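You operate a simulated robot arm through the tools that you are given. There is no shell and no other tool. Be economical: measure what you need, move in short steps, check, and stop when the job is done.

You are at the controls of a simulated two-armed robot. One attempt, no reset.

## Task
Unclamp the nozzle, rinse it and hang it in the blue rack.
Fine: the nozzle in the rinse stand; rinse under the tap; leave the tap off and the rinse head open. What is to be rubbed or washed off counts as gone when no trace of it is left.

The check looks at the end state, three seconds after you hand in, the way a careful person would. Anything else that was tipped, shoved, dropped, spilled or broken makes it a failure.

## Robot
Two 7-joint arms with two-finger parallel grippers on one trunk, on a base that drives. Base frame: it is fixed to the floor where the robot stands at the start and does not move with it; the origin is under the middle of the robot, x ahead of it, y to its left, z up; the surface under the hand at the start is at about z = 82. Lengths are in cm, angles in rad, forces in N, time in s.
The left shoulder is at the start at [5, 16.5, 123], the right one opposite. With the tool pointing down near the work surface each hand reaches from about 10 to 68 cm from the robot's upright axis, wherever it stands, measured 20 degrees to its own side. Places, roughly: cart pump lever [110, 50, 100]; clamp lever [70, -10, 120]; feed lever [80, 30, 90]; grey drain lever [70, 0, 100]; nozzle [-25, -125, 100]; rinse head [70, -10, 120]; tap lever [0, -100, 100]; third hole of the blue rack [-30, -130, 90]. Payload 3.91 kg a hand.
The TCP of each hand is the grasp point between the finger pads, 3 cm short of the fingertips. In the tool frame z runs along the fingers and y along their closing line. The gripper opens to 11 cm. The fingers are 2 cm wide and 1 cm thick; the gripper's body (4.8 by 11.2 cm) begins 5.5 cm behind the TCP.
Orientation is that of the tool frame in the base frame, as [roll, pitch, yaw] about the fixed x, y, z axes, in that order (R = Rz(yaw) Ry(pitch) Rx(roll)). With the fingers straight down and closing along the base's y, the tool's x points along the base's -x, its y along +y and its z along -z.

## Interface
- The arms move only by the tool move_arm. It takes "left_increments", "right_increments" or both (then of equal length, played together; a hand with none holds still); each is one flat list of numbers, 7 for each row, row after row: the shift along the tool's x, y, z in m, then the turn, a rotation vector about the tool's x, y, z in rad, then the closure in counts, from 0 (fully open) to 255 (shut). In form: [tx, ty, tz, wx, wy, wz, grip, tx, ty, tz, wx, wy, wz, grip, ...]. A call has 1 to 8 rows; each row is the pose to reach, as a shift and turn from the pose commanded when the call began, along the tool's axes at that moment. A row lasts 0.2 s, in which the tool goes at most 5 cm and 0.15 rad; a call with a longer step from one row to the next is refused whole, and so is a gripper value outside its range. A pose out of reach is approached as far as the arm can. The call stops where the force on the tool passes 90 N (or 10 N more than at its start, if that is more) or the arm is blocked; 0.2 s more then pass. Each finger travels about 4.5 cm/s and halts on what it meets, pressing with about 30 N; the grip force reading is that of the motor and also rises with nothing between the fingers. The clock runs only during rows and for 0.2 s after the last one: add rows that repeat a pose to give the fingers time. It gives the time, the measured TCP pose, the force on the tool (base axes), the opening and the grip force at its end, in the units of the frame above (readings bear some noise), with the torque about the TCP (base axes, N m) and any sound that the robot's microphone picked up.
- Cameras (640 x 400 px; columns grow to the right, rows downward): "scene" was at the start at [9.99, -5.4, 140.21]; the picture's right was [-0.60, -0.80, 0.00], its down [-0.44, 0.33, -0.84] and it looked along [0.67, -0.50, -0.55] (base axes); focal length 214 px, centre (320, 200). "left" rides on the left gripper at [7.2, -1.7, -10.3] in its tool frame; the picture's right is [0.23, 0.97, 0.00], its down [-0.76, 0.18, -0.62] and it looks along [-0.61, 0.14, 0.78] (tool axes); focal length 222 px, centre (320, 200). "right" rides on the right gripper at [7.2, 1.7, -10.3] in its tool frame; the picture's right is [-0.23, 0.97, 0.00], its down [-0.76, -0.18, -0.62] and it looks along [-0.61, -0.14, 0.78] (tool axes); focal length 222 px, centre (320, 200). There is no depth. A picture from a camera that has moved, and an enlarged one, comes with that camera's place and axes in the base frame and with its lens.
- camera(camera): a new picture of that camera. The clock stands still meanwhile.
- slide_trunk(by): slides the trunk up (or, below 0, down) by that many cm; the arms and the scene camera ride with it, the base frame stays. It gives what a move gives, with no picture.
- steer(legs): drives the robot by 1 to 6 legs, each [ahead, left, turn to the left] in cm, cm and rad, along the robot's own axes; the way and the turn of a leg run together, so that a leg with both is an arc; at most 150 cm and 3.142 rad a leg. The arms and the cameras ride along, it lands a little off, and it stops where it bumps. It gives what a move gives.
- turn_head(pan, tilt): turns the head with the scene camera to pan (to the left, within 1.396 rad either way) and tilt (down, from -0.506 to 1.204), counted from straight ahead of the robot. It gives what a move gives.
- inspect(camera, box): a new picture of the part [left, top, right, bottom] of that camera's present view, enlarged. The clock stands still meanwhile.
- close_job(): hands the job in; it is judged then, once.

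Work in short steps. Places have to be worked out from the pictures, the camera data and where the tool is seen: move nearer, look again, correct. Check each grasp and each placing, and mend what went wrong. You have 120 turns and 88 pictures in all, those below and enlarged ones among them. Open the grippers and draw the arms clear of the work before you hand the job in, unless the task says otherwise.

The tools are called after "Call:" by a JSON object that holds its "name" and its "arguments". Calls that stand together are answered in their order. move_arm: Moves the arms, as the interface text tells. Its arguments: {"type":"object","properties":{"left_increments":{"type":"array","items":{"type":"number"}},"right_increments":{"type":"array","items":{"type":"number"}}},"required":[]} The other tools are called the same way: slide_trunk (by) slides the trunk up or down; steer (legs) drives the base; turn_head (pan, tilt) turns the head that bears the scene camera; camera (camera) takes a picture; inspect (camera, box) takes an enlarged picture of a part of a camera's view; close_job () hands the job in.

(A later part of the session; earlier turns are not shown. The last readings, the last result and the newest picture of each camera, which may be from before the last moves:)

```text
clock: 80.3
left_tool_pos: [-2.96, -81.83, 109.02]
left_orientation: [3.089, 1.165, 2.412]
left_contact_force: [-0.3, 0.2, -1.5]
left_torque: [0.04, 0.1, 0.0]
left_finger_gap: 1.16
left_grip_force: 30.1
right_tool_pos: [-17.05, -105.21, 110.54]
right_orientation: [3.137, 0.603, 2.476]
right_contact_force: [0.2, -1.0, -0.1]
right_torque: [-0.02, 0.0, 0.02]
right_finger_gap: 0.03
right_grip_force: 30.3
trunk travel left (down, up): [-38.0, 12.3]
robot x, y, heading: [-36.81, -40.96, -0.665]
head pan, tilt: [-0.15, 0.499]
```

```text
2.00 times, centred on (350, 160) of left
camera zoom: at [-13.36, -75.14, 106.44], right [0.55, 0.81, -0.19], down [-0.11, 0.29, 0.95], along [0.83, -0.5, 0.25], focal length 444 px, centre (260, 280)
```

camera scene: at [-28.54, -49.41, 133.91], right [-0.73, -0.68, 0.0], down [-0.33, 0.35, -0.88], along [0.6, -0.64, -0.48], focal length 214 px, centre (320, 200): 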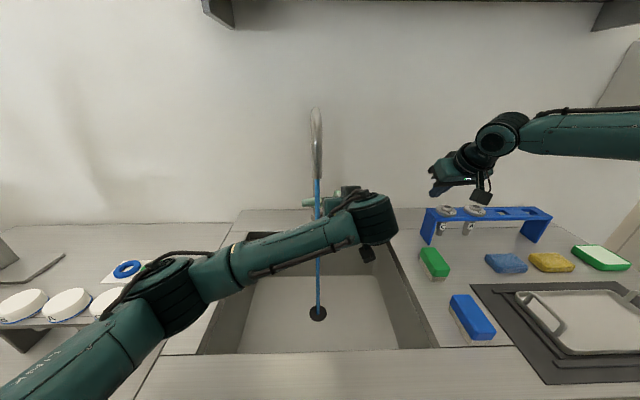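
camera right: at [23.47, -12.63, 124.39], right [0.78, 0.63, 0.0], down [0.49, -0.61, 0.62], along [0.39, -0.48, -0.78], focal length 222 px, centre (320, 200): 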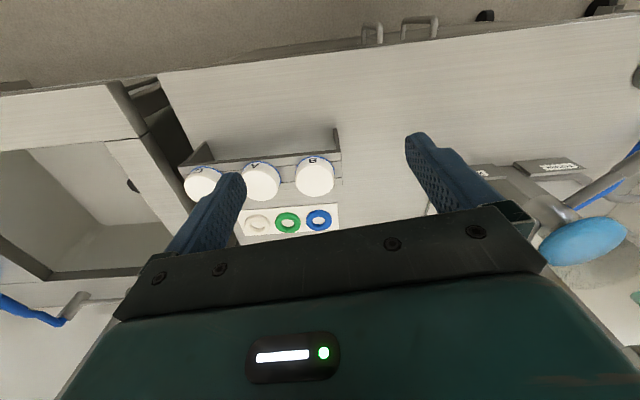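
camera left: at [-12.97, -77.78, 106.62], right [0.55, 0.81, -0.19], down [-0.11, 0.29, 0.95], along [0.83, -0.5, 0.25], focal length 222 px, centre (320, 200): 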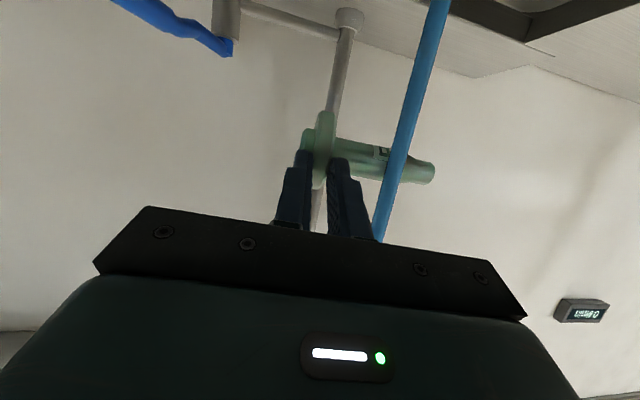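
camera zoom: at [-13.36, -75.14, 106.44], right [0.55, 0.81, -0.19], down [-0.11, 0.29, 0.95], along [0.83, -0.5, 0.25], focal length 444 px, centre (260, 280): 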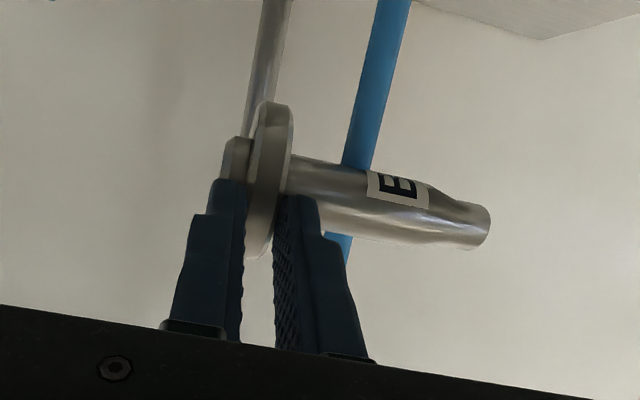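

Clean. Withdraw the left hand out of the stream toward me.

Call:
{"name": "move_arm", "arguments": {"left_increments": [0.016, 0, -0.036, 0, 0, 0, 255, 0.032, 0, -0.073, 0, 0, 0, 255, 0.048, 0, -0.11, 0, 0, 0, 255, 0.058, 0.03, -0.13, 0, 0, 0, 255, 0.058, 0.07, -0.13, 0, 0, 0, 255, 0.058, 0.11, -0.13, 0, 0, 0, 255]}}

Call:
{"name": "move_arm", "arguments": {"right_increments": [0, 0.022, 0.03, 0, 0, 0, 255, 0, 0.022, 0.07, 0, 0, 0, 255, 0, 0.022, 0.11, 0, 0, 0, 255, 0, 0.022, 0.144, 0, 0, 0, 255]}}

Call:
{"name": "camera", "arguments": {"camera": "scene"}}

```text
clock: 81.9
left_tool_pos: [-6.33, -64.65, 113.88]
left_orientation: [3.034, 1.309, 2.356]
left_contact_force: [-0.4, 0.5, -2.5]
left_torque: [0.06, 0.09, 0.0]
left_finger_gap: 1.15
left_grip_force: 29.9
right_tool_pos: [-16.98, -105.28, 110.55]
right_orientation: [3.139, 0.601, 2.476]
right_contact_force: [-0.1, -0.4, -0.6]
right_torque: [0.0, 0.0, 0.01]
right_finger_gap: 0.02
right_grip_force: 29.7
trunk travel left (down, up): [-38.0, 12.3]
robot x, y, heading: [-37.01, -40.88, -0.669]
head pan, tilt: [-0.15, 0.499]
stopped in row 6 (left hand): the arm was blocked; the commanded pose is now the measured one
```

```text
clock: 82.9
left_tool_pos: [-6.25, -64.78, 113.69]
left_orientation: [3.033, 1.31, 2.357]
left_contact_force: [0.6, -0.4, -1.7]
left_torque: [0.02, 0.11, -0.03]
left_finger_gap: 1.15
left_grip_force: 30.0
right_tool_pos: [-9.06, -108.78, 98.71]
right_orientation: [3.137, 0.604, 2.473]
right_contact_force: [0.3, -0.4, 0.2]
right_torque: [-0.01, -0.03, 0.06]
right_finger_gap: 0.0
right_grip_force: 29.4
trunk travel left (down, up): [-38.0, 12.3]
robot x, y, heading: [-37.04, -41.34, -0.666]
head pan, tilt: [-0.15, 0.499]
```

```text
30 pictures are left
camera scene: at [-28.52, -49.4, 133.91], right [-0.73, -0.68, 0.0], down [-0.33, 0.35, -0.88], along [0.6, -0.64, -0.48], focal length 214 px, centre (320, 200)
```

scene: 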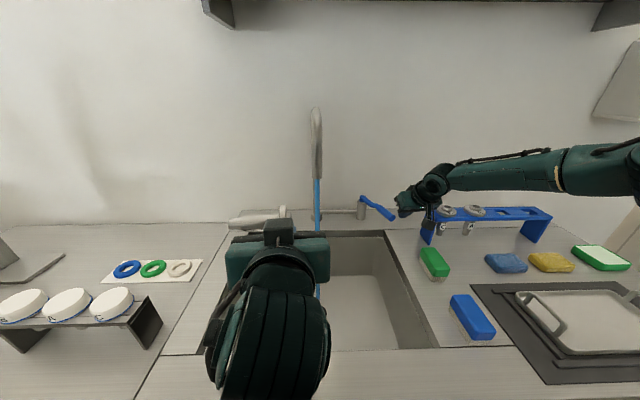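

Right finger is right of the lever. Push left to close, watching force.

Call:
{"name": "move_arm", "arguments": {"right_increments": [0, 0.025, 0, 0, 0, 0, 255, 0, 0.05, 0, 0, 0, 0, 255, 0, 0.07, 0, 0, 0, 0, 255, 0, 0.085, 0, 0, 0, 0, 255]}}

Call:
{"name": "camera", "arguments": {"camera": "scene"}}

```text
clock: 83.9
left_tool_pos: [-6.39, -64.72, 113.73]
left_orientation: [3.028, 1.308, 2.349]
left_contact_force: [-1.0, 0.4, -1.5]
left_torque: [0.03, 0.13, 0.01]
left_finger_gap: 1.15
left_grip_force: 30.1
right_tool_pos: [-4.22, -102.19, 98.7]
right_orientation: [3.141, 0.601, 2.472]
right_contact_force: [-4.5, -6.7, 1.4]
right_torque: [-0.03, 0.02, 0.05]
right_finger_gap: 0.0
right_grip_force: 30.4
trunk travel left (down, up): [-38.0, 12.3]
robot x, y, heading: [-37.18, -40.74, -0.665]
head pan, tilt: [-0.15, 0.499]
```

```text
29 pictures are left
camera scene: at [-28.65, -49.48, 133.92], right [-0.73, -0.68, 0.0], down [-0.33, 0.35, -0.88], along [0.6, -0.64, -0.48], focal length 214 px, centre (320, 200)
```

scene: 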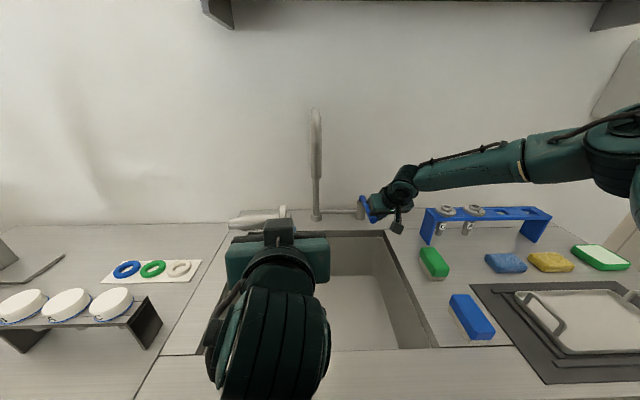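

Water is off. A tiny nudge to seat it, then withdraw the right hand along its fingers.

Call:
{"name": "move_arm", "arguments": {"right_increments": [0, 0.004, 0, 0, 0, 0, 255, 0, -0.012, 0, 0, 0, 0, 255, 0, -0.015, -0.04, 0, 0, 0, 255, 0, -0.015, -0.08, 0, 0, 0, 255, 0, -0.02, -0.12, 0, 0, 0, 255, 0, -0.04, -0.16, 0, 0, 0, 255, 0, -0.06, -0.2, 0, 0, 0, 255]}}

```text
clock: 85.5
left_tool_pos: [-6.32, -64.57, 113.88]
left_orientation: [3.033, 1.31, 2.358]
left_contact_force: [-0.1, -0.8, -3.1]
left_torque: [0.05, 0.14, -0.03]
left_finger_gap: 1.16
left_grip_force: 29.7
right_tool_pos: [-16.72, -99.44, 115.23]
right_orientation: [3.14, 0.602, 2.475]
right_contact_force: [-0.3, 0.3, -0.2]
right_torque: [-0.02, -0.01, 0.0]
right_finger_gap: 0.0
right_grip_force: 29.9
trunk travel left (down, up): [-38.0, 12.3]
robot x, y, heading: [-36.97, -40.86, -0.666]
head pan, tilt: [-0.15, 0.499]
```

Next: hand the nozzle over so it can hang by a proper flange grip. First bring the right hand back to vertical and 10 cm toward me, opening it.

Call:
{"name": "move_arm", "arguments": {"right_increments": [0.02, 0, -0.014, 0, 0.15, 0, 200, 0.041, 0, -0.028, 0, 0.3, 0, 120, 0.062, 0, -0.042, 0, 0.45, 0, 60, 0.082, 0, -0.057, 0, 0.602, 0, 0]}}

Call:
{"name": "move_arm", "arguments": {"right_increments": [0, 0, 0, -0.15, 0, 0, 0, 0, 0, 0, -0.3, 0, 0, 0, 0, 0, 0, -0.45, 0, 0, 0, 0, 0, 0, -0.6, 0, 0, 0, 0, 0, 0, -0.75, 0, 0, 0, 0, 0, 0, -0.9, 0, 0, 0, 0, 0, 0, -1.05, 0, 0, 0, 0, 0, 0, -1.2, 0, 0, 0]}}

Call:
{"name": "camera", "arguments": {"camera": "scene"}}

```text
refused: row 4 steps farther than a row can; nothing moved
```

```text
clock: 87.3
left_tool_pos: [-6.32, -64.53, 113.86]
left_orientation: [3.035, 1.31, 2.358]
left_contact_force: [0.0, 0.5, -2.0]
left_torque: [0.02, 0.14, -0.01]
left_finger_gap: 1.17
left_grip_force: 29.8
right_tool_pos: [-16.59, -99.57, 115.3]
right_orientation: [2.042, 0.603, 2.478]
right_contact_force: [-0.3, -0.3, -0.2]
right_torque: [-0.02, -0.01, -0.05]
right_finger_gap: 11.01
right_grip_force: 0.1
right hand out of reach, approached as far as the arm can: row 8
trunk travel left (down, up): [-38.0, 12.3]
robot x, y, heading: [-36.84, -40.63, -0.665]
head pan, tilt: [-0.15, 0.499]
```

```text
28 pictures are left
camera scene: at [-28.57, -49.31, 133.92], right [-0.73, -0.68, 0.0], down [-0.33, 0.35, -0.88], along [0.6, -0.64, -0.48], focal length 214 px, centre (320, 200)
```

scene: 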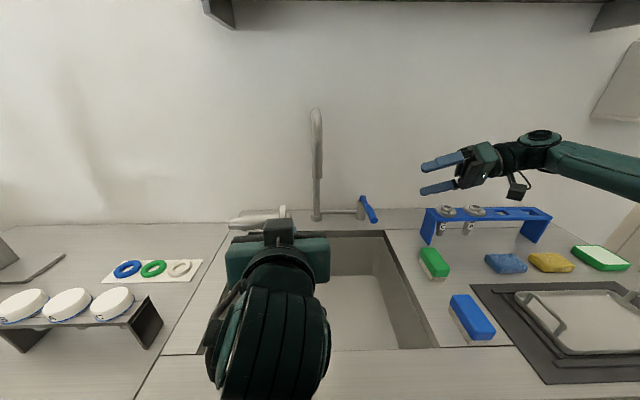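

Rotation mostly done (the first call was refused). Now finish the orientation (fingers pointing left, closing vertically) while moving back and left.

Call:
{"name": "move_arm", "arguments": {"right_increments": [0.016, 0.012, 0.01, -0.078, 0.024, 0.1, 0, 0.032, 0.025, 0.02, -0.157, 0.047, 0.2, 0, 0.048, 0.037, 0.03, -0.235, 0.071, 0.3, 0, 0.064, 0.049, 0.041, -0.314, 0.095, 0.4, 0, 0.079, 0.061, 0.051, -0.392, 0.118, 0.5, 0, 0.095, 0.074, 0.061, -0.471, 0.142, 0.603, 0]}}

Call:
{"name": "camera", "arguments": {"camera": "right"}}

```text
clock: 88.7
left_tool_pos: [-6.41, -64.75, 113.78]
left_orientation: [3.023, 1.309, 2.347]
left_contact_force: [-0.7, -0.2, -2.1]
left_torque: [0.03, 0.11, 0.04]
left_finger_gap: 1.14
left_grip_force: 29.6
right_tool_pos: [-26.45, -85.59, 113.92]
right_orientation: [1.722, 0.067, 2.337]
right_contact_force: [0.2, -0.8, 3.7]
right_torque: [-0.22, 0.2, 0.04]
right_finger_gap: 11.0
right_grip_force: 0.0
right hand out of reach, approached as far as the arm can: row 1, 2, 3, 4, 5, 6
trunk travel left (down, up): [-38.0, 12.3]
robot x, y, heading: [-37.04, -40.67, -0.668]
head pan, tilt: [-0.15, 0.499]
```

```text
27 pictures are left
camera right: at [-38.95, -87.14, 116.69], right [0.22, -0.02, 0.98], down [0.07, -1.0, -0.03], along [0.97, 0.07, -0.22], focal length 222 px, centre (320, 200)
```

right: 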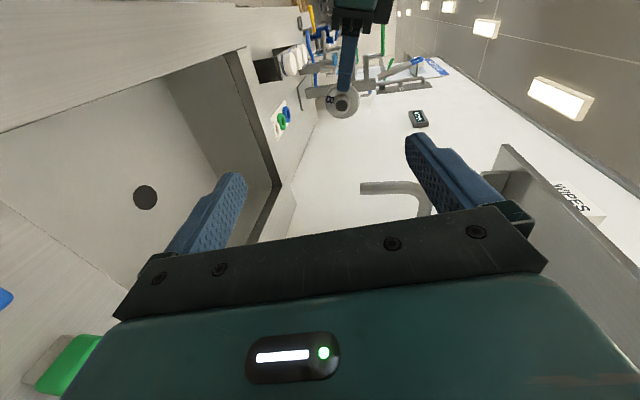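

The right camera sees the flange about where expected (≈(−3.4,−67.5,112.7)). Advance along the fingers to 9 cm short, correcting orientation.

Call:
{"name": "move_arm", "arguments": {"right_increments": [-0.007, 0.001, 0.03, -0.025, 0.021, 0.011, 0, -0.014, 0.003, 0.06, -0.05, 0.043, 0.022, 0, -0.021, 0.004, 0.09, -0.075, 0.064, 0.033, 0, -0.028, 0.006, 0.12, -0.1, 0.085, 0.044, 0, -0.036, 0.008, 0.15, -0.125, 0.107, 0.055, 0, -0.043, 0.009, 0.179, -0.15, 0.128, 0.067, 0]}}

Call:
{"name": "camera", "arguments": {"camera": "right"}}

Call:
{"name": "camera", "arguments": {"camera": "scene"}}

```text
clock: 90.1
left_tool_pos: [-6.26, -64.65, 113.75]
left_orientation: [3.033, 1.309, 2.357]
left_contact_force: [-0.5, 0.5, -3.4]
left_torque: [0.02, 0.15, -0.02]
left_finger_gap: 1.14
left_grip_force: 29.8
right_tool_pos: [-10.18, -76.32, 112.95]
right_orientation: [1.579, -0.001, 2.461]
right_contact_force: [-0.2, -0.1, -0.1]
right_torque: [0.01, -0.01, -0.01]
right_finger_gap: 11.0
right_grip_force: 0.1
trunk travel left (down, up): [-38.0, 12.3]
robot x, y, heading: [-36.48, -40.59, -0.662]
head pan, tilt: [-0.15, 0.499]
```

```text
26 pictures are left
camera right: at [-22.35, -79.66, 114.79], right [0.18, -0.14, 0.97], down [0.2, -0.96, -0.17], along [0.96, 0.23, -0.15], focal length 222 px, centre (320, 200)
```

right: 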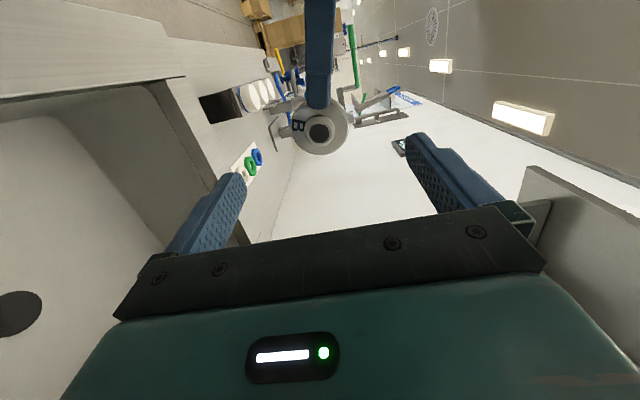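

```text
25 pictures are left
camera scene: at [-28.51, -49.35, 133.91], right [-0.73, -0.68, 0.0], down [-0.33, 0.35, -0.88], along [0.6, -0.64, -0.48], focal length 214 px, centre (320, 200)
```

scene: 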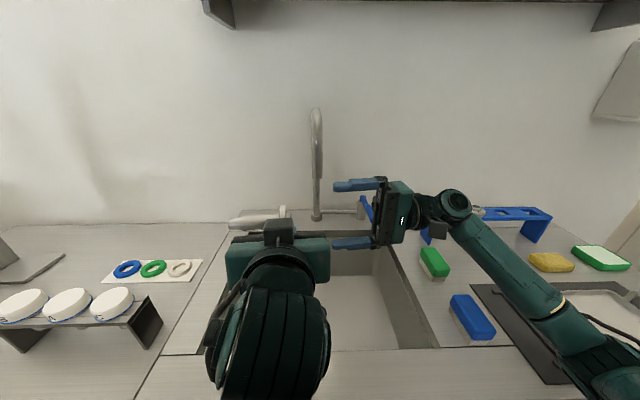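

Perfectly aligned (lateral offset ≈0). Advance 8.6 cm along the fingers.

Call:
{"name": "move_arm", "arguments": {"right_increments": [0, 0, 0.025, 0, 0, 0, 0, 0, 0, 0.05, 0, 0, 0, 0, 0, 0, 0.07, 0, 0, 0, 0, 0, 0, 0.086, 0, 0, 0, 0]}}

Call:
{"name": "camera", "arguments": {"camera": "right"}}

Call:
{"name": "inspect", "arguments": {"camera": "scene", "box": [210, 160, 410, 285]}}

```text
clock: 91.1
left_tool_pos: [-6.25, -64.57, 113.69]
left_orientation: [3.034, 1.307, 2.358]
left_contact_force: [-0.3, -0.1, -1.8]
left_torque: [0.03, 0.16, -0.01]
left_finger_gap: 1.15
left_grip_force: 30.1
right_tool_pos: [-4.8, -69.6, 112.67]
right_orientation: [1.578, 0.0, 2.461]
right_contact_force: [0.8, 0.2, 0.8]
right_torque: [-0.02, 0.0, -0.01]
right_finger_gap: 10.98
right_grip_force: 0.1
trunk travel left (down, up): [-38.0, 12.3]
robot x, y, heading: [-37.4, -40.72, -0.669]
head pan, tilt: [-0.15, 0.499]
```

```text
24 pictures are left
camera right: at [-17.01, -73.03, 114.53], right [0.18, -0.14, 0.97], down [0.2, -0.96, -0.17], along [0.96, 0.23, -0.15], focal length 222 px, centre (320, 200)
```

right: 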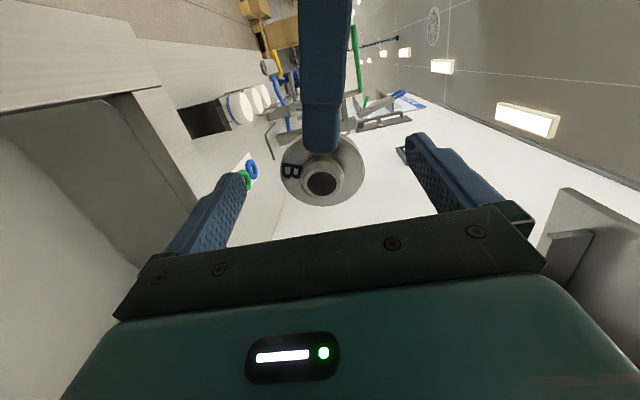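

```text
3.20 times, centred on (310, 222) of scene
camera zoom: at [-28.54, -49.35, 133.91], right [-0.73, -0.68, 0.0], down [-0.33, 0.35, -0.88], along [0.6, -0.64, -0.48], focal length 686 px, centre (352, 128)
```

zoom: 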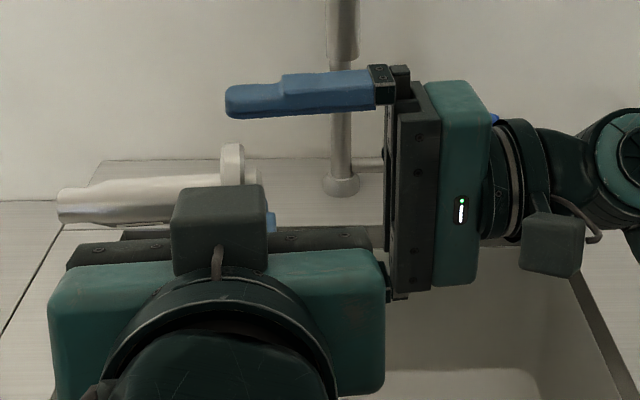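

Fingertips straddle the flange. Close the right gripper (above/below the flange).

Call:
{"name": "move_arm", "arguments": {"right_increments": [0, 0, 0, 0, 0, 0, 60, 0, 0, 0, 0, 0, 0, 110, 0, 0, 0, 0, 0, 0, 160, 0, 0, 0, 0, 0, 0, 255, 0, 0, 0, 0, 0, 0, 255, 0, 0, 0, 0, 0, 0, 255]}}

Call:
{"name": "inspect", "arguments": {"camera": "scene", "box": [210, 160, 410, 285]}}

```text
clock: 92.5
left_tool_pos: [-6.38, -64.61, 113.81]
left_orientation: [3.032, 1.309, 2.356]
left_contact_force: [-0.9, -1.7, -3.7]
left_torque: [0.06, 0.19, -0.03]
left_finger_gap: 1.14
left_grip_force: 30.3
right_tool_pos: [-4.91, -69.65, 112.65]
right_orientation: [1.579, 0.0, 2.462]
right_contact_force: [0.3, 0.8, 2.3]
right_torque: [0.04, -0.04, -0.03]
right_finger_gap: 5.47
right_grip_force: 29.8
trunk travel left (down, up): [-38.0, 12.3]
robot x, y, heading: [-36.76, -41.16, -0.663]
head pan, tilt: [-0.15, 0.499]
```

```text
3.20 times, centred on (310, 222) of scene
camera zoom: at [-28.56, -49.36, 133.91], right [-0.73, -0.68, 0.0], down [-0.33, 0.35, -0.88], along [0.6, -0.64, -0.48], focal length 686 px, centre (352, 128)
```

zoom: 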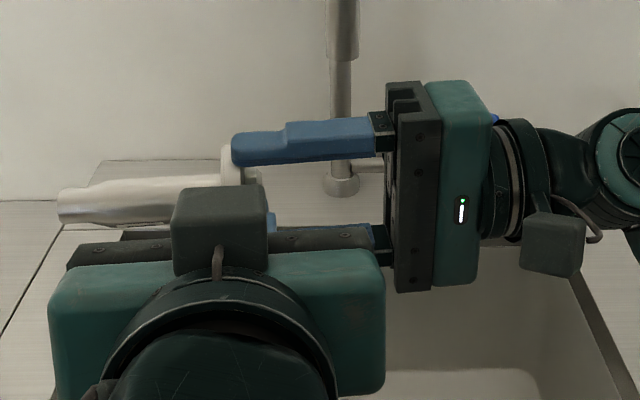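

The gap (5.47) suggests the tips bite on the flange's bevel. Open a little, advance 0.5 cm and re-close.

Call:
{"name": "move_arm", "arguments": {"right_increments": [0, 0, 0, 0, 0, 0, 90, 0, 0, 0, 0, 0, 0, 90, 0, 0, 0.005, 0, 0, 0, 90, 0, 0, 0.005, 0, 0, 0, 90, 0, 0, 0.005, 0, 0, 0, 255, 0, 0, 0.005, 0, 0, 0, 255, 0, 0, 0.005, 0, 0, 0, 255]}}

Call:
{"name": "camera", "arguments": {"camera": "right"}}

```text
clock: 94.1
left_tool_pos: [-6.37, -64.66, 113.91]
left_orientation: [3.034, 1.31, 2.355]
left_contact_force: [-1.0, -0.4, -4.3]
left_torque: [0.12, 0.23, -0.02]
left_finger_gap: 1.11
left_grip_force: 29.9
right_tool_pos: [-4.55, -69.18, 112.67]
right_orientation: [1.579, 0.002, 2.46]
right_contact_force: [0.7, 0.2, 1.9]
right_torque: [0.02, -0.08, -0.03]
right_finger_gap: 5.62
right_grip_force: 30.2
trunk travel left (down, up): [-38.0, 12.3]
robot x, y, heading: [-37.13, -40.62, -0.669]
head pan, tilt: [-0.15, 0.499]
```

```text
21 pictures are left
camera right: at [-16.72, -72.69, 114.53], right [0.18, -0.14, 0.97], down [0.2, -0.96, -0.17], along [0.96, 0.22, -0.15], focal length 222 px, centre (320, 200)
```

right: 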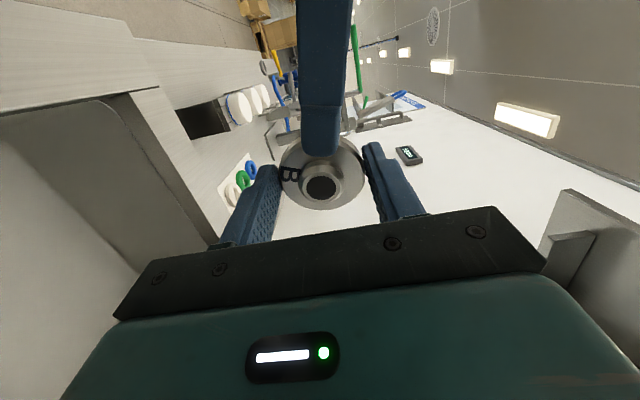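

Good centred grip (5.62). Open the left fingers.

Call:
{"name": "move_arm", "arguments": {"left_increments": [0, 0, 0, 0, 0, 0, 200, 0, 0, 0, 0, 0, 0, 150, 0, 0, 0, 0, 0, 0, 150, 0, 0, 0, 0, 0, 0, 150]}}

Call:
{"name": "camera", "arguments": {"camera": "right"}}

```text
clock: 95.1
left_tool_pos: [-6.33, -64.59, 113.86]
left_orientation: [3.036, 1.309, 2.356]
left_contact_force: [-0.4, 0.1, -0.2]
left_torque: [-0.03, 0.0, 0.0]
left_finger_gap: 4.55
left_grip_force: 0.0
right_tool_pos: [-4.51, -69.34, 112.61]
right_orientation: [1.58, 0.0, 2.46]
right_contact_force: [0.7, 0.5, -0.8]
right_torque: [-0.06, 0.08, 0.01]
right_finger_gap: 5.63
right_grip_force: 30.3
trunk travel left (down, up): [-38.0, 12.3]
robot x, y, heading: [-36.93, -40.63, -0.665]
head pan, tilt: [-0.15, 0.499]
```

```text
20 pictures are left
camera right: at [-16.72, -72.69, 114.51], right [0.18, -0.14, 0.97], down [0.2, -0.96, -0.17], along [0.96, 0.23, -0.15], focal length 222 px, centre (320, 200)
```

right: 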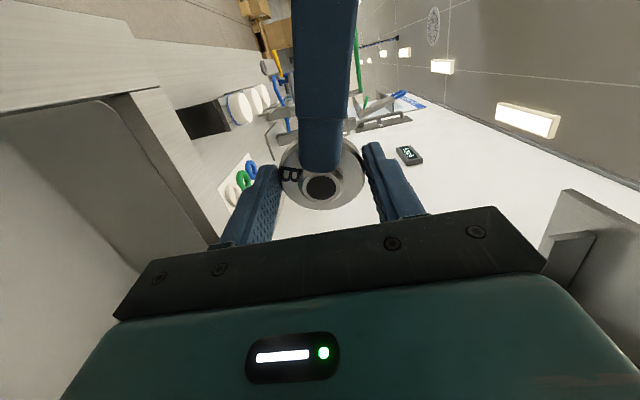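

The right hand holds it alone. Move the right hand 6 cm forward (away from the left fingers).

Call:
{"name": "move_arm", "arguments": {"right_increments": [-0.015, 0, 0, 0, 0, 0, 255, -0.03, 0, 0, 0, 0, 0, 255, -0.045, 0, 0, 0, 0, 0, 255, -0.06, 0, 0, 0, 0, 0, 255]}}

Call:
{"name": "move_arm", "arguments": {"left_increments": [-0.02, 0, -0.03, 0, 0.1, 0, 100, -0.04, 0.01, -0.06, 0, 0.2, 0, 100, -0.06, 0.02, -0.09, 0, 0.3, 0, 100]}}

Call:
{"name": "camera", "arguments": {"camera": "scene"}}

```text
clock: 96.1
left_tool_pos: [-6.2, -64.64, 113.75]
left_orientation: [3.033, 1.31, 2.359]
left_contact_force: [0.0, -0.2, -0.1]
left_torque: [-0.04, -0.04, -0.01]
left_finger_gap: 4.52
left_grip_force: 0.0
right_tool_pos: [0.14, -72.85, 112.64]
right_orientation: [1.579, -0.001, 2.461]
right_contact_force: [-0.3, 0.7, -0.4]
right_torque: [-0.07, 0.04, -0.05]
right_finger_gap: 5.62
right_grip_force: 29.8
trunk travel left (down, up): [-38.0, 12.3]
robot x, y, heading: [-36.85, -41.05, -0.667]
head pan, tilt: [-0.15, 0.499]
```

```text
clock: 97.1
left_tool_pos: [-3.52, -61.1, 113.37]
left_orientation: [2.969, 1.138, 2.338]
left_contact_force: [0.0, 0.0, 0.8]
left_torque: [0.02, 0.03, -0.01]
left_finger_gap: 6.68
left_grip_force: 0.1
left hand out of reach, approached as far as the arm can: row 1, 2, 3
right_tool_pos: [0.14, -72.89, 112.44]
right_orientation: [1.581, 0.0, 2.463]
right_contact_force: [-0.1, 0.2, -0.2]
right_torque: [-0.08, 0.09, 0.02]
right_finger_gap: 5.63
right_grip_force: 29.9
trunk travel left (down, up): [-38.0, 12.3]
robot x, y, heading: [-37.1, -40.93, -0.662]
head pan, tilt: [-0.15, 0.499]
stopped in row 3 (left hand): the arm was blocked; the commanded pose is now the measured one
```

```text
19 pictures are left
camera scene: at [-28.55, -49.37, 133.91], right [-0.73, -0.68, 0.0], down [-0.33, 0.35, -0.88], along [0.6, -0.64, -0.48], focal length 214 px, centre (320, 200)
```

scene: 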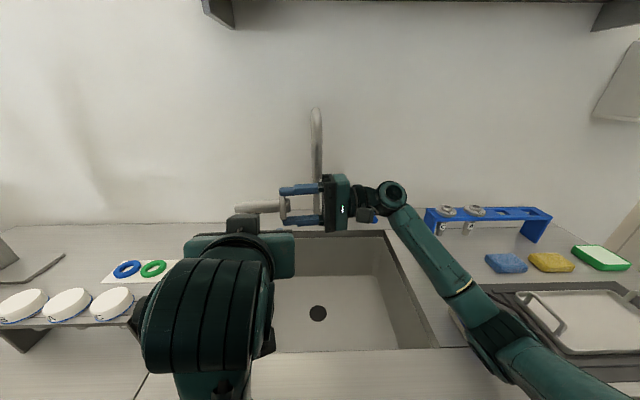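

Nozzle handed over. Retract the right hand to the right, then up, away from the spout and left hand.

Call:
{"name": "move_arm", "arguments": {"right_increments": [0, 0, -0.04, 0, 0, 0, 255, 0, 0, -0.08, 0, 0, 0, 255, 0.01, 0.01, -0.12, 0, 0, 0, 255, 0.03, 0.03, -0.15, 0, 0, 0, 255, 0.05, 0.06, -0.165, 0, 0, 0, 255, 0.07, 0.09, -0.175, 0, 0, 0, 255]}}

Call:
{"name": "camera", "arguments": {"camera": "scene"}}

```text
clock: 98.5
left_tool_pos: [-3.54, -61.06, 113.54]
left_orientation: [2.97, 1.136, 2.337]
left_contact_force: [0.3, 0.0, -0.2]
left_torque: [0.01, -0.03, 0.01]
left_finger_gap: 6.7
left_grip_force: 0.0
right_tool_pos: [-16.42, -81.89, 121.85]
right_orientation: [1.581, 0.0, 2.46]
right_contact_force: [0.1, -0.5, -2.5]
right_torque: [-0.06, 0.08, -0.03]
right_finger_gap: 5.62
right_grip_force: 30.3
trunk travel left (down, up): [-38.0, 12.3]
robot x, y, heading: [-37.34, -40.95, -0.672]
head pan, tilt: [-0.15, 0.499]
```

```text
18 pictures are left
camera scene: at [-28.59, -49.35, 133.92], right [-0.73, -0.68, 0.0], down [-0.33, 0.35, -0.88], along [0.6, -0.64, -0.48], focal length 214 px, centre (320, 200)
```

scene: 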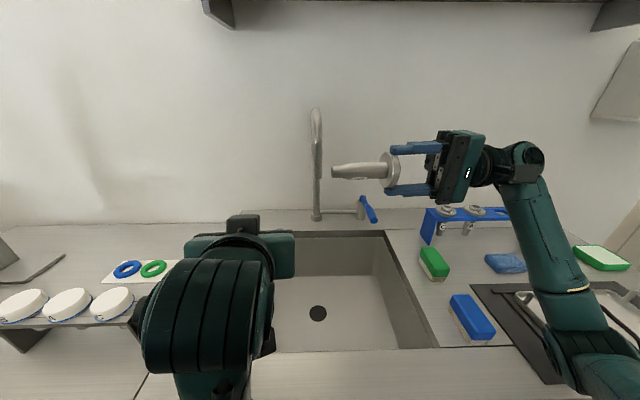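

All items are in place. Raise the trunk 12 cm, then rotate the right hand down so the nozzle hangs vertical.

Call:
{"name": "slide_trunk", "arguments": {"by": 12}}

Call:
{"name": "move_arm", "arguments": {"right_increments": [0, 0, 0, 0.14, 0, 0, 255, 0, 0, 0, 0.28, 0, 0, 255, 0, 0, 0, 0.42, 0, 0, 255, 0, 0, 0, 0.56, 0, 0, 255, 0, 0, 0, 0.7, 0, 0, 255, 0, 0, 0, 0.84, 0, 0, 255, 0, 0, 0, 0.98, 0, 0, 255, 0, 0, 0, 1.12, 0, 0, 255]}}

Call:
{"name": "move_arm", "arguments": {"right_increments": [0, 0, 0, 0.15, 0, 0, 255, 0, 0, 0, 0.3, 0, 0, 255, 0, 0, 0, 0.44, 0, 0, 255]}}

```text
clock: 100.0
left_tool_pos: [-3.51, -61.06, 125.38]
left_orientation: [2.97, 1.137, 2.338]
left_contact_force: [0.7, 0.5, -0.2]
left_torque: [0.0, 0.02, -0.03]
left_finger_gap: 6.7
left_grip_force: 0.1
right_tool_pos: [-16.46, -81.79, 133.83]
right_orientation: [1.578, -0.001, 2.462]
right_contact_force: [0.2, -0.1, -2.9]
right_torque: [-0.04, 0.07, 0.0]
right_finger_gap: 5.65
right_grip_force: 30.2
trunk travel left (down, up): [-50.0, 0.3]
robot x, y, heading: [-37.39, -40.88, -0.67]
head pan, tilt: [-0.15, 0.499]
```

```text
clock: 101.8
left_tool_pos: [-3.56, -61.06, 125.47]
left_orientation: [2.97, 1.137, 2.337]
left_contact_force: [0.8, 0.8, -0.1]
left_torque: [0.0, -0.05, -0.01]
left_finger_gap: 6.69
left_grip_force: 0.2
right_tool_pos: [-16.52, -81.87, 133.79]
right_orientation: [2.705, 0.0, 2.46]
right_contact_force: [0.1, 0.1, -2.4]
right_torque: [-0.08, 0.06, 0.0]
right_finger_gap: 5.6
right_grip_force: 29.5
trunk travel left (down, up): [-50.0, 0.3]
robot x, y, heading: [-36.97, -40.77, -0.667]
head pan, tilt: [-0.15, 0.499]
```

```text
clock: 102.6
left_tool_pos: [-3.59, -61.03, 125.44]
left_orientation: [2.969, 1.136, 2.336]
left_contact_force: [0.3, -0.2, 0.2]
left_torque: [0.0, 0.0, -0.04]
left_finger_gap: 6.69
left_grip_force: 0.0
right_tool_pos: [-16.42, -81.73, 133.84]
right_orientation: [3.14, -0.001, 2.459]
right_contact_force: [0.4, -0.4, -2.1]
right_torque: [0.0, 0.01, -0.01]
right_finger_gap: 5.6
right_grip_force: 30.3
trunk travel left (down, up): [-50.0, 0.3]
robot x, y, heading: [-36.73, -40.63, -0.672]
head pan, tilt: [-0.15, 0.499]
```

Nozzle vertical. Drive right 44 cm toward the rack.

Call:
{"name": "steer", "arguments": {"legs": [[0, -44, 0]]}}

Call:
{"name": "turn_head", "arguments": {"pan": -0.25, "tilt": 0.55}}

Call:
{"name": "camera", "arguments": {"camera": "scene"}}

```text
clock: 105.2
left_tool_pos: [-17.32, -77.18, 125.39]
left_orientation: [2.962, 1.138, 2.333]
left_contact_force: [0.4, 0.1, -0.3]
left_torque: [-0.01, 0.0, -0.01]
left_finger_gap: 6.7
left_grip_force: 0.0
right_tool_pos: [-30.09, -97.94, 133.77]
right_orientation: [3.136, -0.001, 2.464]
right_contact_force: [-1.4, 0.0, -2.5]
right_torque: [0.03, -0.03, -0.05]
right_finger_gap: 5.56
right_grip_force: 30.0
trunk travel left (down, up): [-50.0, 0.3]
robot x, y, heading: [-50.83, -57.14, -0.661]
head pan, tilt: [-0.15, 0.499]
stopped in leg 1: the robot was blocked; the commanded pose is now the measured one
```

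```text
clock: 105.8
left_tool_pos: [-17.04, -76.8, 125.44]
left_orientation: [2.969, 1.136, 2.342]
left_contact_force: [-0.5, -0.6, 0.9]
left_torque: [0.01, 0.0, -0.02]
left_finger_gap: 6.65
left_grip_force: 0.0
right_tool_pos: [-29.87, -97.57, 133.83]
right_orientation: [3.14, 0.0, 2.466]
right_contact_force: [-0.7, -0.8, -3.4]
right_torque: [-0.02, -0.01, 0.02]
right_finger_gap: 5.58
right_grip_force: 30.3
trunk travel left (down, up): [-50.0, 0.3]
robot x, y, heading: [-50.98, -56.59, -0.662]
head pan, tilt: [-0.25, 0.55]
```

```text
17 pictures are left
camera scene: at [-42.84, -65.72, 145.46], right [-0.79, -0.61, 0.0], down [-0.32, 0.41, -0.85], along [0.52, -0.67, -0.52], focal length 214 px, centre (320, 200)
```

scene: 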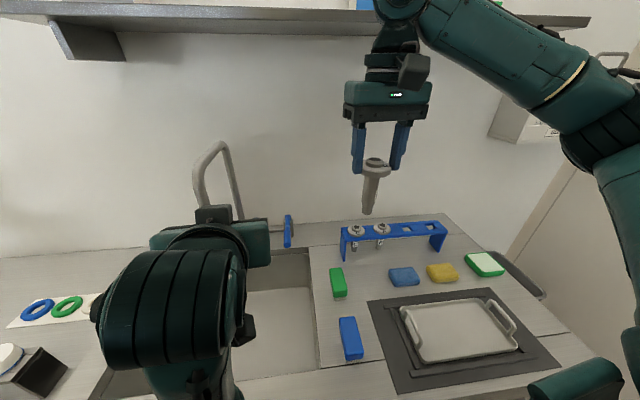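

Base was blocked after 21 cm, likely grazing the bench. Back off 4 cm, go right 23, then forward again.

Call:
{"name": "steer", "arguments": {"legs": [[-4, 0, 0], [0, -23, 0]]}}

Call:
{"name": "steer", "arguments": {"legs": [[6, 0, 0]]}}

Call:
{"name": "camera", "arguments": {"camera": "scene"}}

```text
clock: 108.9
left_tool_pos: [-34.1, -92.23, 125.34]
left_orientation: [2.967, 1.137, 2.344]
left_contact_force: [0.3, -0.6, 0.3]
left_torque: [-0.03, -0.01, -0.02]
left_finger_gap: 6.67
left_grip_force: 0.1
right_tool_pos: [-46.78, -113.02, 133.89]
right_orientation: [3.138, 0.0, 2.471]
right_contact_force: [0.0, 0.1, -2.6]
right_torque: [0.01, 0.01, 0.04]
right_finger_gap: 5.57
right_grip_force: 30.5
trunk travel left (down, up): [-50.0, 0.3]
robot x, y, heading: [-67.65, -72.31, -0.663]
head pan, tilt: [-0.25, 0.55]
```

```text
clock: 109.8
left_tool_pos: [-33.33, -92.83, 125.38]
left_orientation: [2.966, 1.135, 2.341]
left_contact_force: [-0.4, 0.3, 0.3]
left_torque: [0.0, -0.03, -0.02]
left_finger_gap: 6.7
left_grip_force: 0.1
right_tool_pos: [-46.02, -113.67, 133.76]
right_orientation: [3.14, -0.003, 2.469]
right_contact_force: [-0.5, 0.8, -3.4]
right_torque: [0.0, 0.0, 0.03]
right_finger_gap: 5.58
right_grip_force: 30.2
trunk travel left (down, up): [-50.0, 0.3]
robot x, y, heading: [-66.88, -72.86, -0.659]
head pan, tilt: [-0.25, 0.55]
stopped in leg 1: the robot was blocked; the commanded pose is now the measured one
```

```text
16 pictures are left
camera scene: at [-59.1, -81.81, 145.45], right [-0.79, -0.61, 0.0], down [-0.32, 0.41, -0.85], along [0.52, -0.67, -0.52], focal length 214 px, centre (320, 200)
```

scene: 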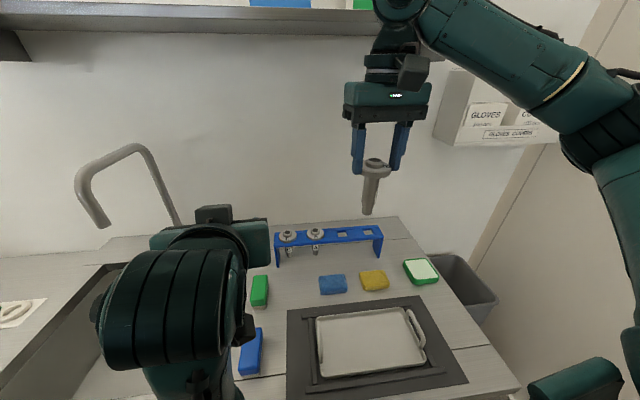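

Blocked again at d≈−8. Zoom on the rack to locate hole 3.

Call:
{"name": "inspect", "arguments": {"camera": "scene", "box": [260, 205, 400, 285]}}

```text
4.57 times, centred on (330, 245) of scene
camera zoom: at [-59.1, -81.81, 145.45], right [-0.79, -0.61, 0.0], down [-0.32, 0.41, -0.85], along [0.52, -0.67, -0.52], focal length 980 px, centre (274, -6)
```

zoom: 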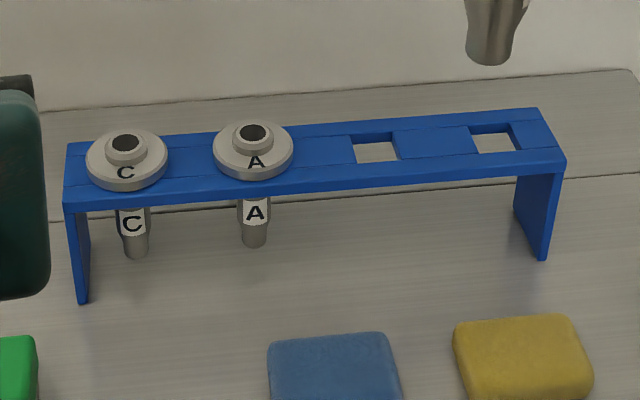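

The rack (and this bench) run at 45°, hole 3 ≈(−31.5,−129.3), deck z≈99. Square up: turn right 0.126 and creep ahead.

Call:
{"name": "steer", "arguments": {"legs": [[-1.5, 0, 0], [0, 0, -0.126], [0, 4, 0]]}}

Call:
{"name": "steer", "arguments": {"legs": [[8, 0, 0]]}}

```text
clock: 111.8
left_tool_pos: [-34.41, -93.3, 125.37]
left_orientation: [2.967, 1.137, 2.215]
left_contact_force: [0.1, 0.1, -0.5]
left_torque: [0.01, 0.02, -0.01]
left_finger_gap: 6.68
left_grip_force: 0.0
right_tool_pos: [-49.65, -112.35, 133.72]
right_orientation: [3.141, -0.004, 2.341]
right_contact_force: [0.2, 0.9, -2.1]
right_torque: [0.02, 0.05, 0.01]
right_finger_gap: 5.56
right_grip_force: 29.8
trunk travel left (down, up): [-50.0, 0.3]
robot x, y, heading: [-65.19, -69.27, -0.79]
head pan, tilt: [-0.25, 0.55]
```

```text
clock: 112.6
left_tool_pos: [-33.42, -94.4, 125.36]
left_orientation: [2.965, 1.138, 2.21]
left_contact_force: [-0.1, 1.6, 0.3]
left_torque: [-0.01, -0.03, -0.01]
left_finger_gap: 6.7
left_grip_force: 0.1
right_tool_pos: [-48.68, -113.39, 133.71]
right_orientation: [-3.142, -0.005, 2.34]
right_contact_force: [-0.1, -0.1, -2.5]
right_torque: [0.01, 0.05, 0.0]
right_finger_gap: 5.55
right_grip_force: 29.4
trunk travel left (down, up): [-50.0, 0.3]
robot x, y, heading: [-64.42, -69.92, -0.793]
head pan, tilt: [-0.25, 0.55]
stopped in leg 1: the robot was blocked; the commanded pose is now the measured one
```

Still 60 cm from the shoulder. Instead turn the robot left ~0.5 rad so the right shoulder comes toward the rack.

Call:
{"name": "steer", "arguments": {"legs": [[-2, 0, 0], [0, 0, 0.5]]}}

Call:
{"name": "steer", "arguments": {"legs": [[4.4, -2.4, 0]]}}

Call:
{"name": "turn_head", "arguments": {"pan": -0.75, "tilt": 0.55}}

Call:
{"name": "camera", "arguments": {"camera": "scene"}}

```text
clock: 114.9
left_tool_pos: [-27.07, -75.04, 125.32]
left_orientation: [2.966, 1.138, 2.721]
left_contact_force: [-0.4, -0.7, 0.0]
left_torque: [0.02, 0.03, 0.0]
left_finger_gap: 6.68
left_grip_force: 0.1
right_tool_pos: [-31.17, -98.92, 133.81]
right_orientation: [3.139, -0.002, 2.847]
right_contact_force: [0.6, 0.0, -2.8]
right_torque: [0.03, 0.0, -0.02]
right_finger_gap: 5.56
right_grip_force: 29.5
trunk travel left (down, up): [-50.0, 0.3]
robot x, y, heading: [-65.59, -68.56, -0.282]
head pan, tilt: [-0.25, 0.55]
```

```text
clock: 115.8
left_tool_pos: [-25.64, -76.48, 125.44]
left_orientation: [2.963, 1.137, 2.715]
left_contact_force: [-0.9, 0.3, -0.7]
left_torque: [-0.01, -0.01, 0.0]
left_finger_gap: 6.68
left_grip_force: 0.1
right_tool_pos: [-29.66, -100.49, 133.6]
right_orientation: [3.139, -0.006, 2.846]
right_contact_force: [0.2, -0.1, -2.5]
right_torque: [0.02, 0.0, 0.02]
right_finger_gap: 5.55
right_grip_force: 30.2
trunk travel left (down, up): [-50.0, 0.3]
robot x, y, heading: [-64.15, -70.19, -0.288]
head pan, tilt: [-0.25, 0.55]
stopped in leg 1: the robot was blocked; the commanded pose is now the measured one
```

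```text
clock: 116.7
left_tool_pos: [-25.57, -76.32, 125.31]
left_orientation: [2.965, 1.136, 2.717]
left_contact_force: [-0.6, 0.2, 0.9]
left_torque: [0.01, 0.02, -0.02]
left_finger_gap: 6.69
left_grip_force: 0.1
right_tool_pos: [-29.75, -100.51, 133.67]
right_orientation: [3.141, -0.005, 2.847]
right_contact_force: [-0.3, -0.3, -2.9]
right_torque: [0.02, 0.0, -0.01]
right_finger_gap: 5.56
right_grip_force: 29.8
trunk travel left (down, up): [-50.0, 0.3]
robot x, y, heading: [-64.64, -70.26, -0.281]
head pan, tilt: [-0.75, 0.55]
```

```text
14 pictures are left
camera scene: at [-56.84, -78.8, 145.46], right [-0.86, -0.51, 0.0], down [-0.27, 0.45, -0.85], along [0.44, -0.73, -0.52], focal length 214 px, centre (320, 200)
```

scene: 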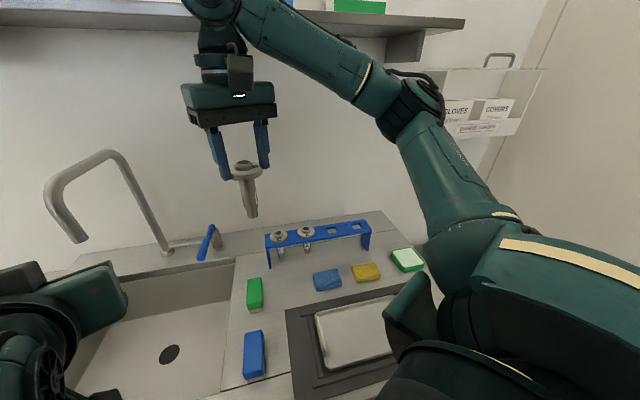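

Shoulder-to-hole is now ~53 cm. Lower to z≈117 first (staying under the shelf), then move over hole 3, staying ~4 cm short to look.

Call:
{"name": "move_arm", "arguments": {"right_increments": [0, 0, 0.045, 0, 0, 0, 255, 0, 0, 0.09, 0, 0, 0, 255, 0, 0, 0.135, 0, 0, 0, 255, 0, 0, 0.165, 0, 0, 0, 255]}}

Call:
{"name": "move_arm", "arguments": {"right_increments": [-0.01, -0.045, 0, 0, 0, 0, 255, -0.02, -0.09, 0, 0, 0, 0, 255, -0.03, -0.135, 0, 0, 0, 0, 255, -0.04, -0.18, 0, 0, 0, 0, 255, -0.05, -0.22, 0, 0, 0, 0, 255, -0.06, -0.25, 0, 0, 0, 0, 255, -0.066, -0.281, 0, 0, 0, 0, 255]}}

Call:
{"name": "inspect", "arguments": {"camera": "scene", "box": [240, 130, 420, 290]}}

Call:
{"name": "camera", "arguments": {"camera": "right"}}

```text
clock: 117.7
left_tool_pos: [-25.62, -76.47, 125.35]
left_orientation: [2.963, 1.138, 2.715]
left_contact_force: [0.2, 0.2, 0.8]
left_torque: [0.02, -0.01, -0.01]
left_finger_gap: 6.69
left_grip_force: 0.0
right_tool_pos: [-29.66, -100.38, 117.27]
right_orientation: [3.139, -0.004, 2.845]
right_contact_force: [-0.1, 0.4, -2.4]
right_torque: [0.01, 0.03, 0.04]
right_finger_gap: 5.54
right_grip_force: 30.6
trunk travel left (down, up): [-50.0, 0.3]
robot x, y, heading: [-64.47, -70.24, -0.288]
head pan, tilt: [-0.75, 0.55]
```

```text
clock: 119.3
left_tool_pos: [-25.61, -76.45, 125.43]
left_orientation: [2.963, 1.138, 2.716]
left_contact_force: [0.2, 0.0, -0.3]
left_torque: [-0.01, 0.01, 0.02]
left_finger_gap: 6.69
left_grip_force: 0.1
right_tool_pos: [-31.77, -129.37, 117.1]
right_orientation: [3.141, -0.005, 2.847]
right_contact_force: [0.1, 0.2, -1.4]
right_torque: [-0.01, 0.03, 0.01]
right_finger_gap: 5.53
right_grip_force: 29.7
trunk travel left (down, up): [-50.0, 0.3]
robot x, y, heading: [-64.15, -70.16, -0.283]
head pan, tilt: [-0.75, 0.55]
```

```text
2.50 times, centred on (330, 210) of scene
camera zoom: at [-56.86, -78.87, 145.45], right [-0.86, -0.51, 0.0], down [-0.27, 0.45, -0.85], along [0.44, -0.73, -0.52], focal length 536 px, centre (295, 175)
```

zoom: 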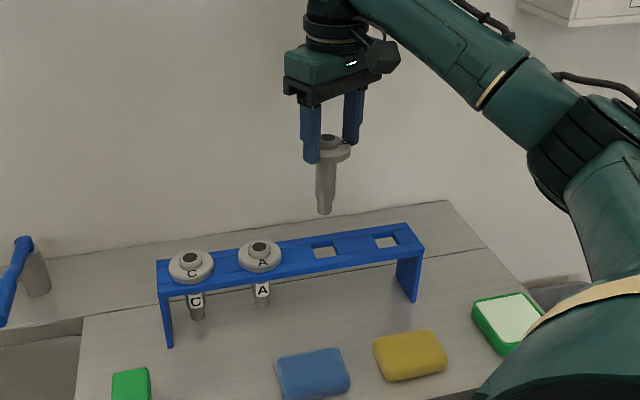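

```text
12 pictures are left
camera right: at [-38.16, -125.57, 127.53], right [0.5, 0.87, 0.0], down [0.68, -0.39, 0.62], along [0.54, -0.31, -0.78], focal length 222 px, centre (320, 200)
```

right: 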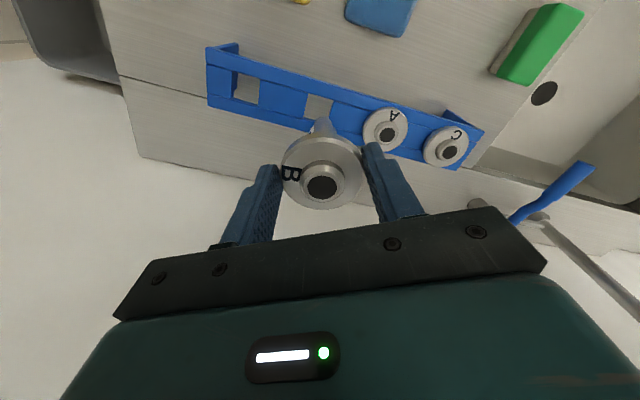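

Refined: hole 3 ≈(−31.0,−130.0), deck z≈98.1; nozzle axis ≈(−31.1,−129.5). Shift 0.45 cm and lower 6.3 cm, then verify.

Call:
{"name": "move_arm", "arguments": {"right_increments": [-0.002, -0.0045, 0, 0, 0, 0, 255, -0.002, -0.0045, 0.03, 0, 0, 0, 255, -0.002, -0.0045, 0.06, 0, 0, 0, 255, -0.002, -0.0045, 0.063, 0, 0, 0, 255]}}

Call:
{"name": "inspect", "arguments": {"camera": "scene", "box": [290, 170, 380, 250]}}

Call:
{"name": "inspect", "arguments": {"camera": "right", "box": [200, 30, 440, 230]}}

```text
clock: 120.3
left_tool_pos: [-25.62, -76.34, 125.4]
left_orientation: [2.964, 1.138, 2.715]
left_contact_force: [0.6, -0.7, -0.3]
left_torque: [0.01, 0.0, -0.03]
left_finger_gap: 6.67
left_grip_force: 0.0
right_tool_pos: [-31.54, -129.51, 110.7]
right_orientation: [3.14, -0.005, 2.846]
right_contact_force: [-1.1, 0.1, -2.5]
right_torque: [0.0, 0.05, 0.01]
right_finger_gap: 5.56
right_grip_force: 30.1
trunk travel left (down, up): [-50.0, 0.3]
robot x, y, heading: [-64.43, -70.27, -0.283]
head pan, tilt: [-0.75, 0.55]
```

```text
5.00 times, centred on (335, 210) of scene
camera zoom: at [-56.85, -78.82, 145.46], right [-0.86, -0.51, 0.0], down [-0.27, 0.45, -0.85], along [0.44, -0.73, -0.52], focal length 1072 px, centre (245, 150)
```

zoom: 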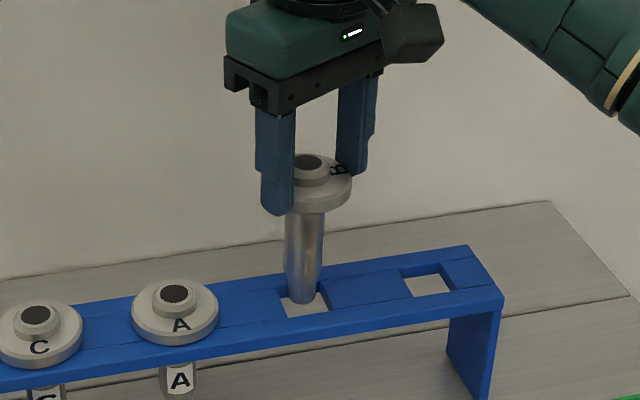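

```text
2.00 times, centred on (320, 130) of right
camera zoom: at [-38.06, -125.79, 121.25], right [0.5, 0.87, 0.0], down [0.68, -0.39, 0.62], along [0.54, -0.31, -0.78], focal length 444 px, centre (320, 340)
```

zoom: 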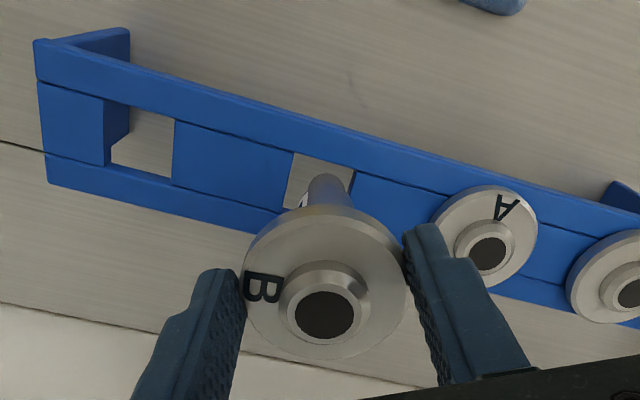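

Tip is centred on hole 3. Lower 8.8 cm, watching force.

Call:
{"name": "move_arm", "arguments": {"right_increments": [0, 0, 0.02, 0, 0, 0, 255, 0, 0, 0.04, 0, 0, 0, 255, 0, 0, 0.06, 0, 0, 0, 255, 0, 0, 0.075, 0, 0, 0, 255, 0, 0, 0.088, 0, 0, 0, 255]}}

Call:
{"name": "inspect", "arguments": {"camera": "scene", "box": [290, 170, 380, 250]}}

```text
clock: 121.5
left_tool_pos: [-25.47, -76.43, 125.46]
left_orientation: [2.965, 1.138, 2.714]
left_contact_force: [-0.3, -1.0, -0.6]
left_torque: [0.01, 0.01, -0.03]
left_finger_gap: 6.7
left_grip_force: 0.1
right_tool_pos: [-31.61, -129.69, 102.06]
right_orientation: [3.14, -0.003, 2.847]
right_contact_force: [0.2, 0.2, -2.0]
right_torque: [0.03, 0.0, -0.03]
right_finger_gap: 5.54
right_grip_force: 29.7
trunk travel left (down, up): [-50.0, 0.3]
robot x, y, heading: [-64.39, -70.31, -0.282]
head pan, tilt: [-0.75, 0.55]
```

```text
5.00 times, centred on (335, 210) of scene
camera zoom: at [-56.84, -78.84, 145.46], right [-0.86, -0.51, 0.0], down [-0.27, 0.45, -0.85], along [0.44, -0.73, -0.52], focal length 1072 px, centre (245, 150)
```

zoom: 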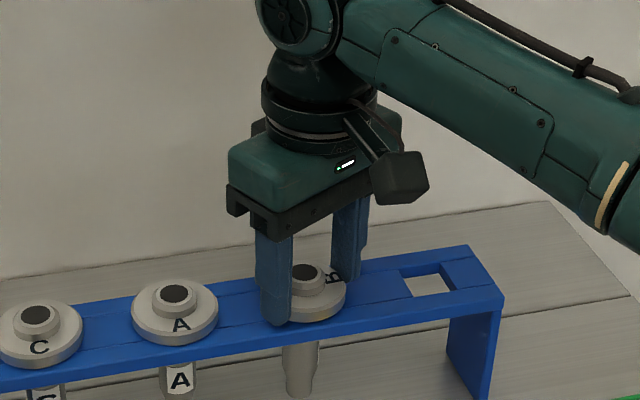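

Inserted freely. Lower 0.6 cm more, then open the fingers slightly.

Call:
{"name": "move_arm", "arguments": {"right_increments": [0, 0, 0.003, 0, 0, 0, 255, 0, 0, 0.006, 0, 0, 0, 255, 0, 0, 0.006, 0, 0, 0, 255]}}

```text
clock: 122.3
left_tool_pos: [-25.71, -76.17, 125.47]
left_orientation: [2.968, 1.139, 2.719]
left_contact_force: [-0.4, 0.0, 0.3]
left_torque: [-0.03, -0.01, -0.05]
left_finger_gap: 6.68
left_grip_force: 0.1
right_tool_pos: [-31.66, -129.75, 101.84]
right_orientation: [-3.14, 0.005, 2.845]
right_contact_force: [2.0, -3.6, 21.5]
right_torque: [-0.78, -0.52, 0.0]
right_finger_gap: 5.57
right_grip_force: 30.2
trunk travel left (down, up): [-50.0, 0.3]
robot x, y, heading: [-63.69, -69.81, -0.281]
head pan, tilt: [-0.75, 0.55]
```

Contact with the deck (21 N). Ease up 2 mm and open.

Call:
{"name": "move_arm", "arguments": {"right_increments": [0, 0, -0.003, 0, 0, 0, 255, 0, 0, -0.003, 0, 0, 0, 115, 0, 0, -0.003, 0, 0, 0, 85, 0, 0, -0.003, 0, 0, 0, 70, 0, 0, -0.003, 0, 0, 0, 70]}}

Call:
{"name": "inspect", "arguments": {"camera": "scene", "box": [290, 170, 380, 250]}}

```text
clock: 123.5
left_tool_pos: [-25.53, -76.26, 125.41]
left_orientation: [2.965, 1.138, 2.718]
left_contact_force: [-0.3, -0.8, 0.5]
left_torque: [0.0, 0.02, 0.01]
left_finger_gap: 6.7
left_grip_force: 0.1
right_tool_pos: [-31.63, -129.68, 101.75]
right_orientation: [3.139, -0.005, 2.847]
right_contact_force: [0.6, 0.1, 0.0]
right_torque: [-0.02, 0.0, -0.02]
right_finger_gap: 7.97
right_grip_force: 0.1
trunk travel left (down, up): [-50.0, 0.3]
robot x, y, heading: [-64.53, -69.83, -0.282]
head pan, tilt: [-0.75, 0.55]
```

```text
5.00 times, centred on (335, 210) of scene
camera zoom: at [-56.86, -78.79, 145.46], right [-0.86, -0.51, 0.0], down [-0.27, 0.45, -0.85], along [0.44, -0.73, -0.52], focal length 1072 px, centre (245, 150)
```

zoom: 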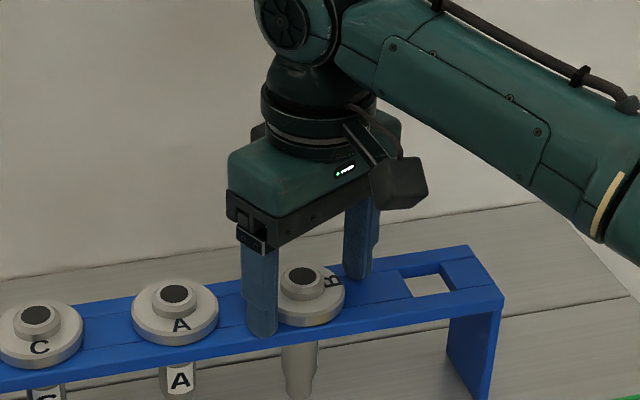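

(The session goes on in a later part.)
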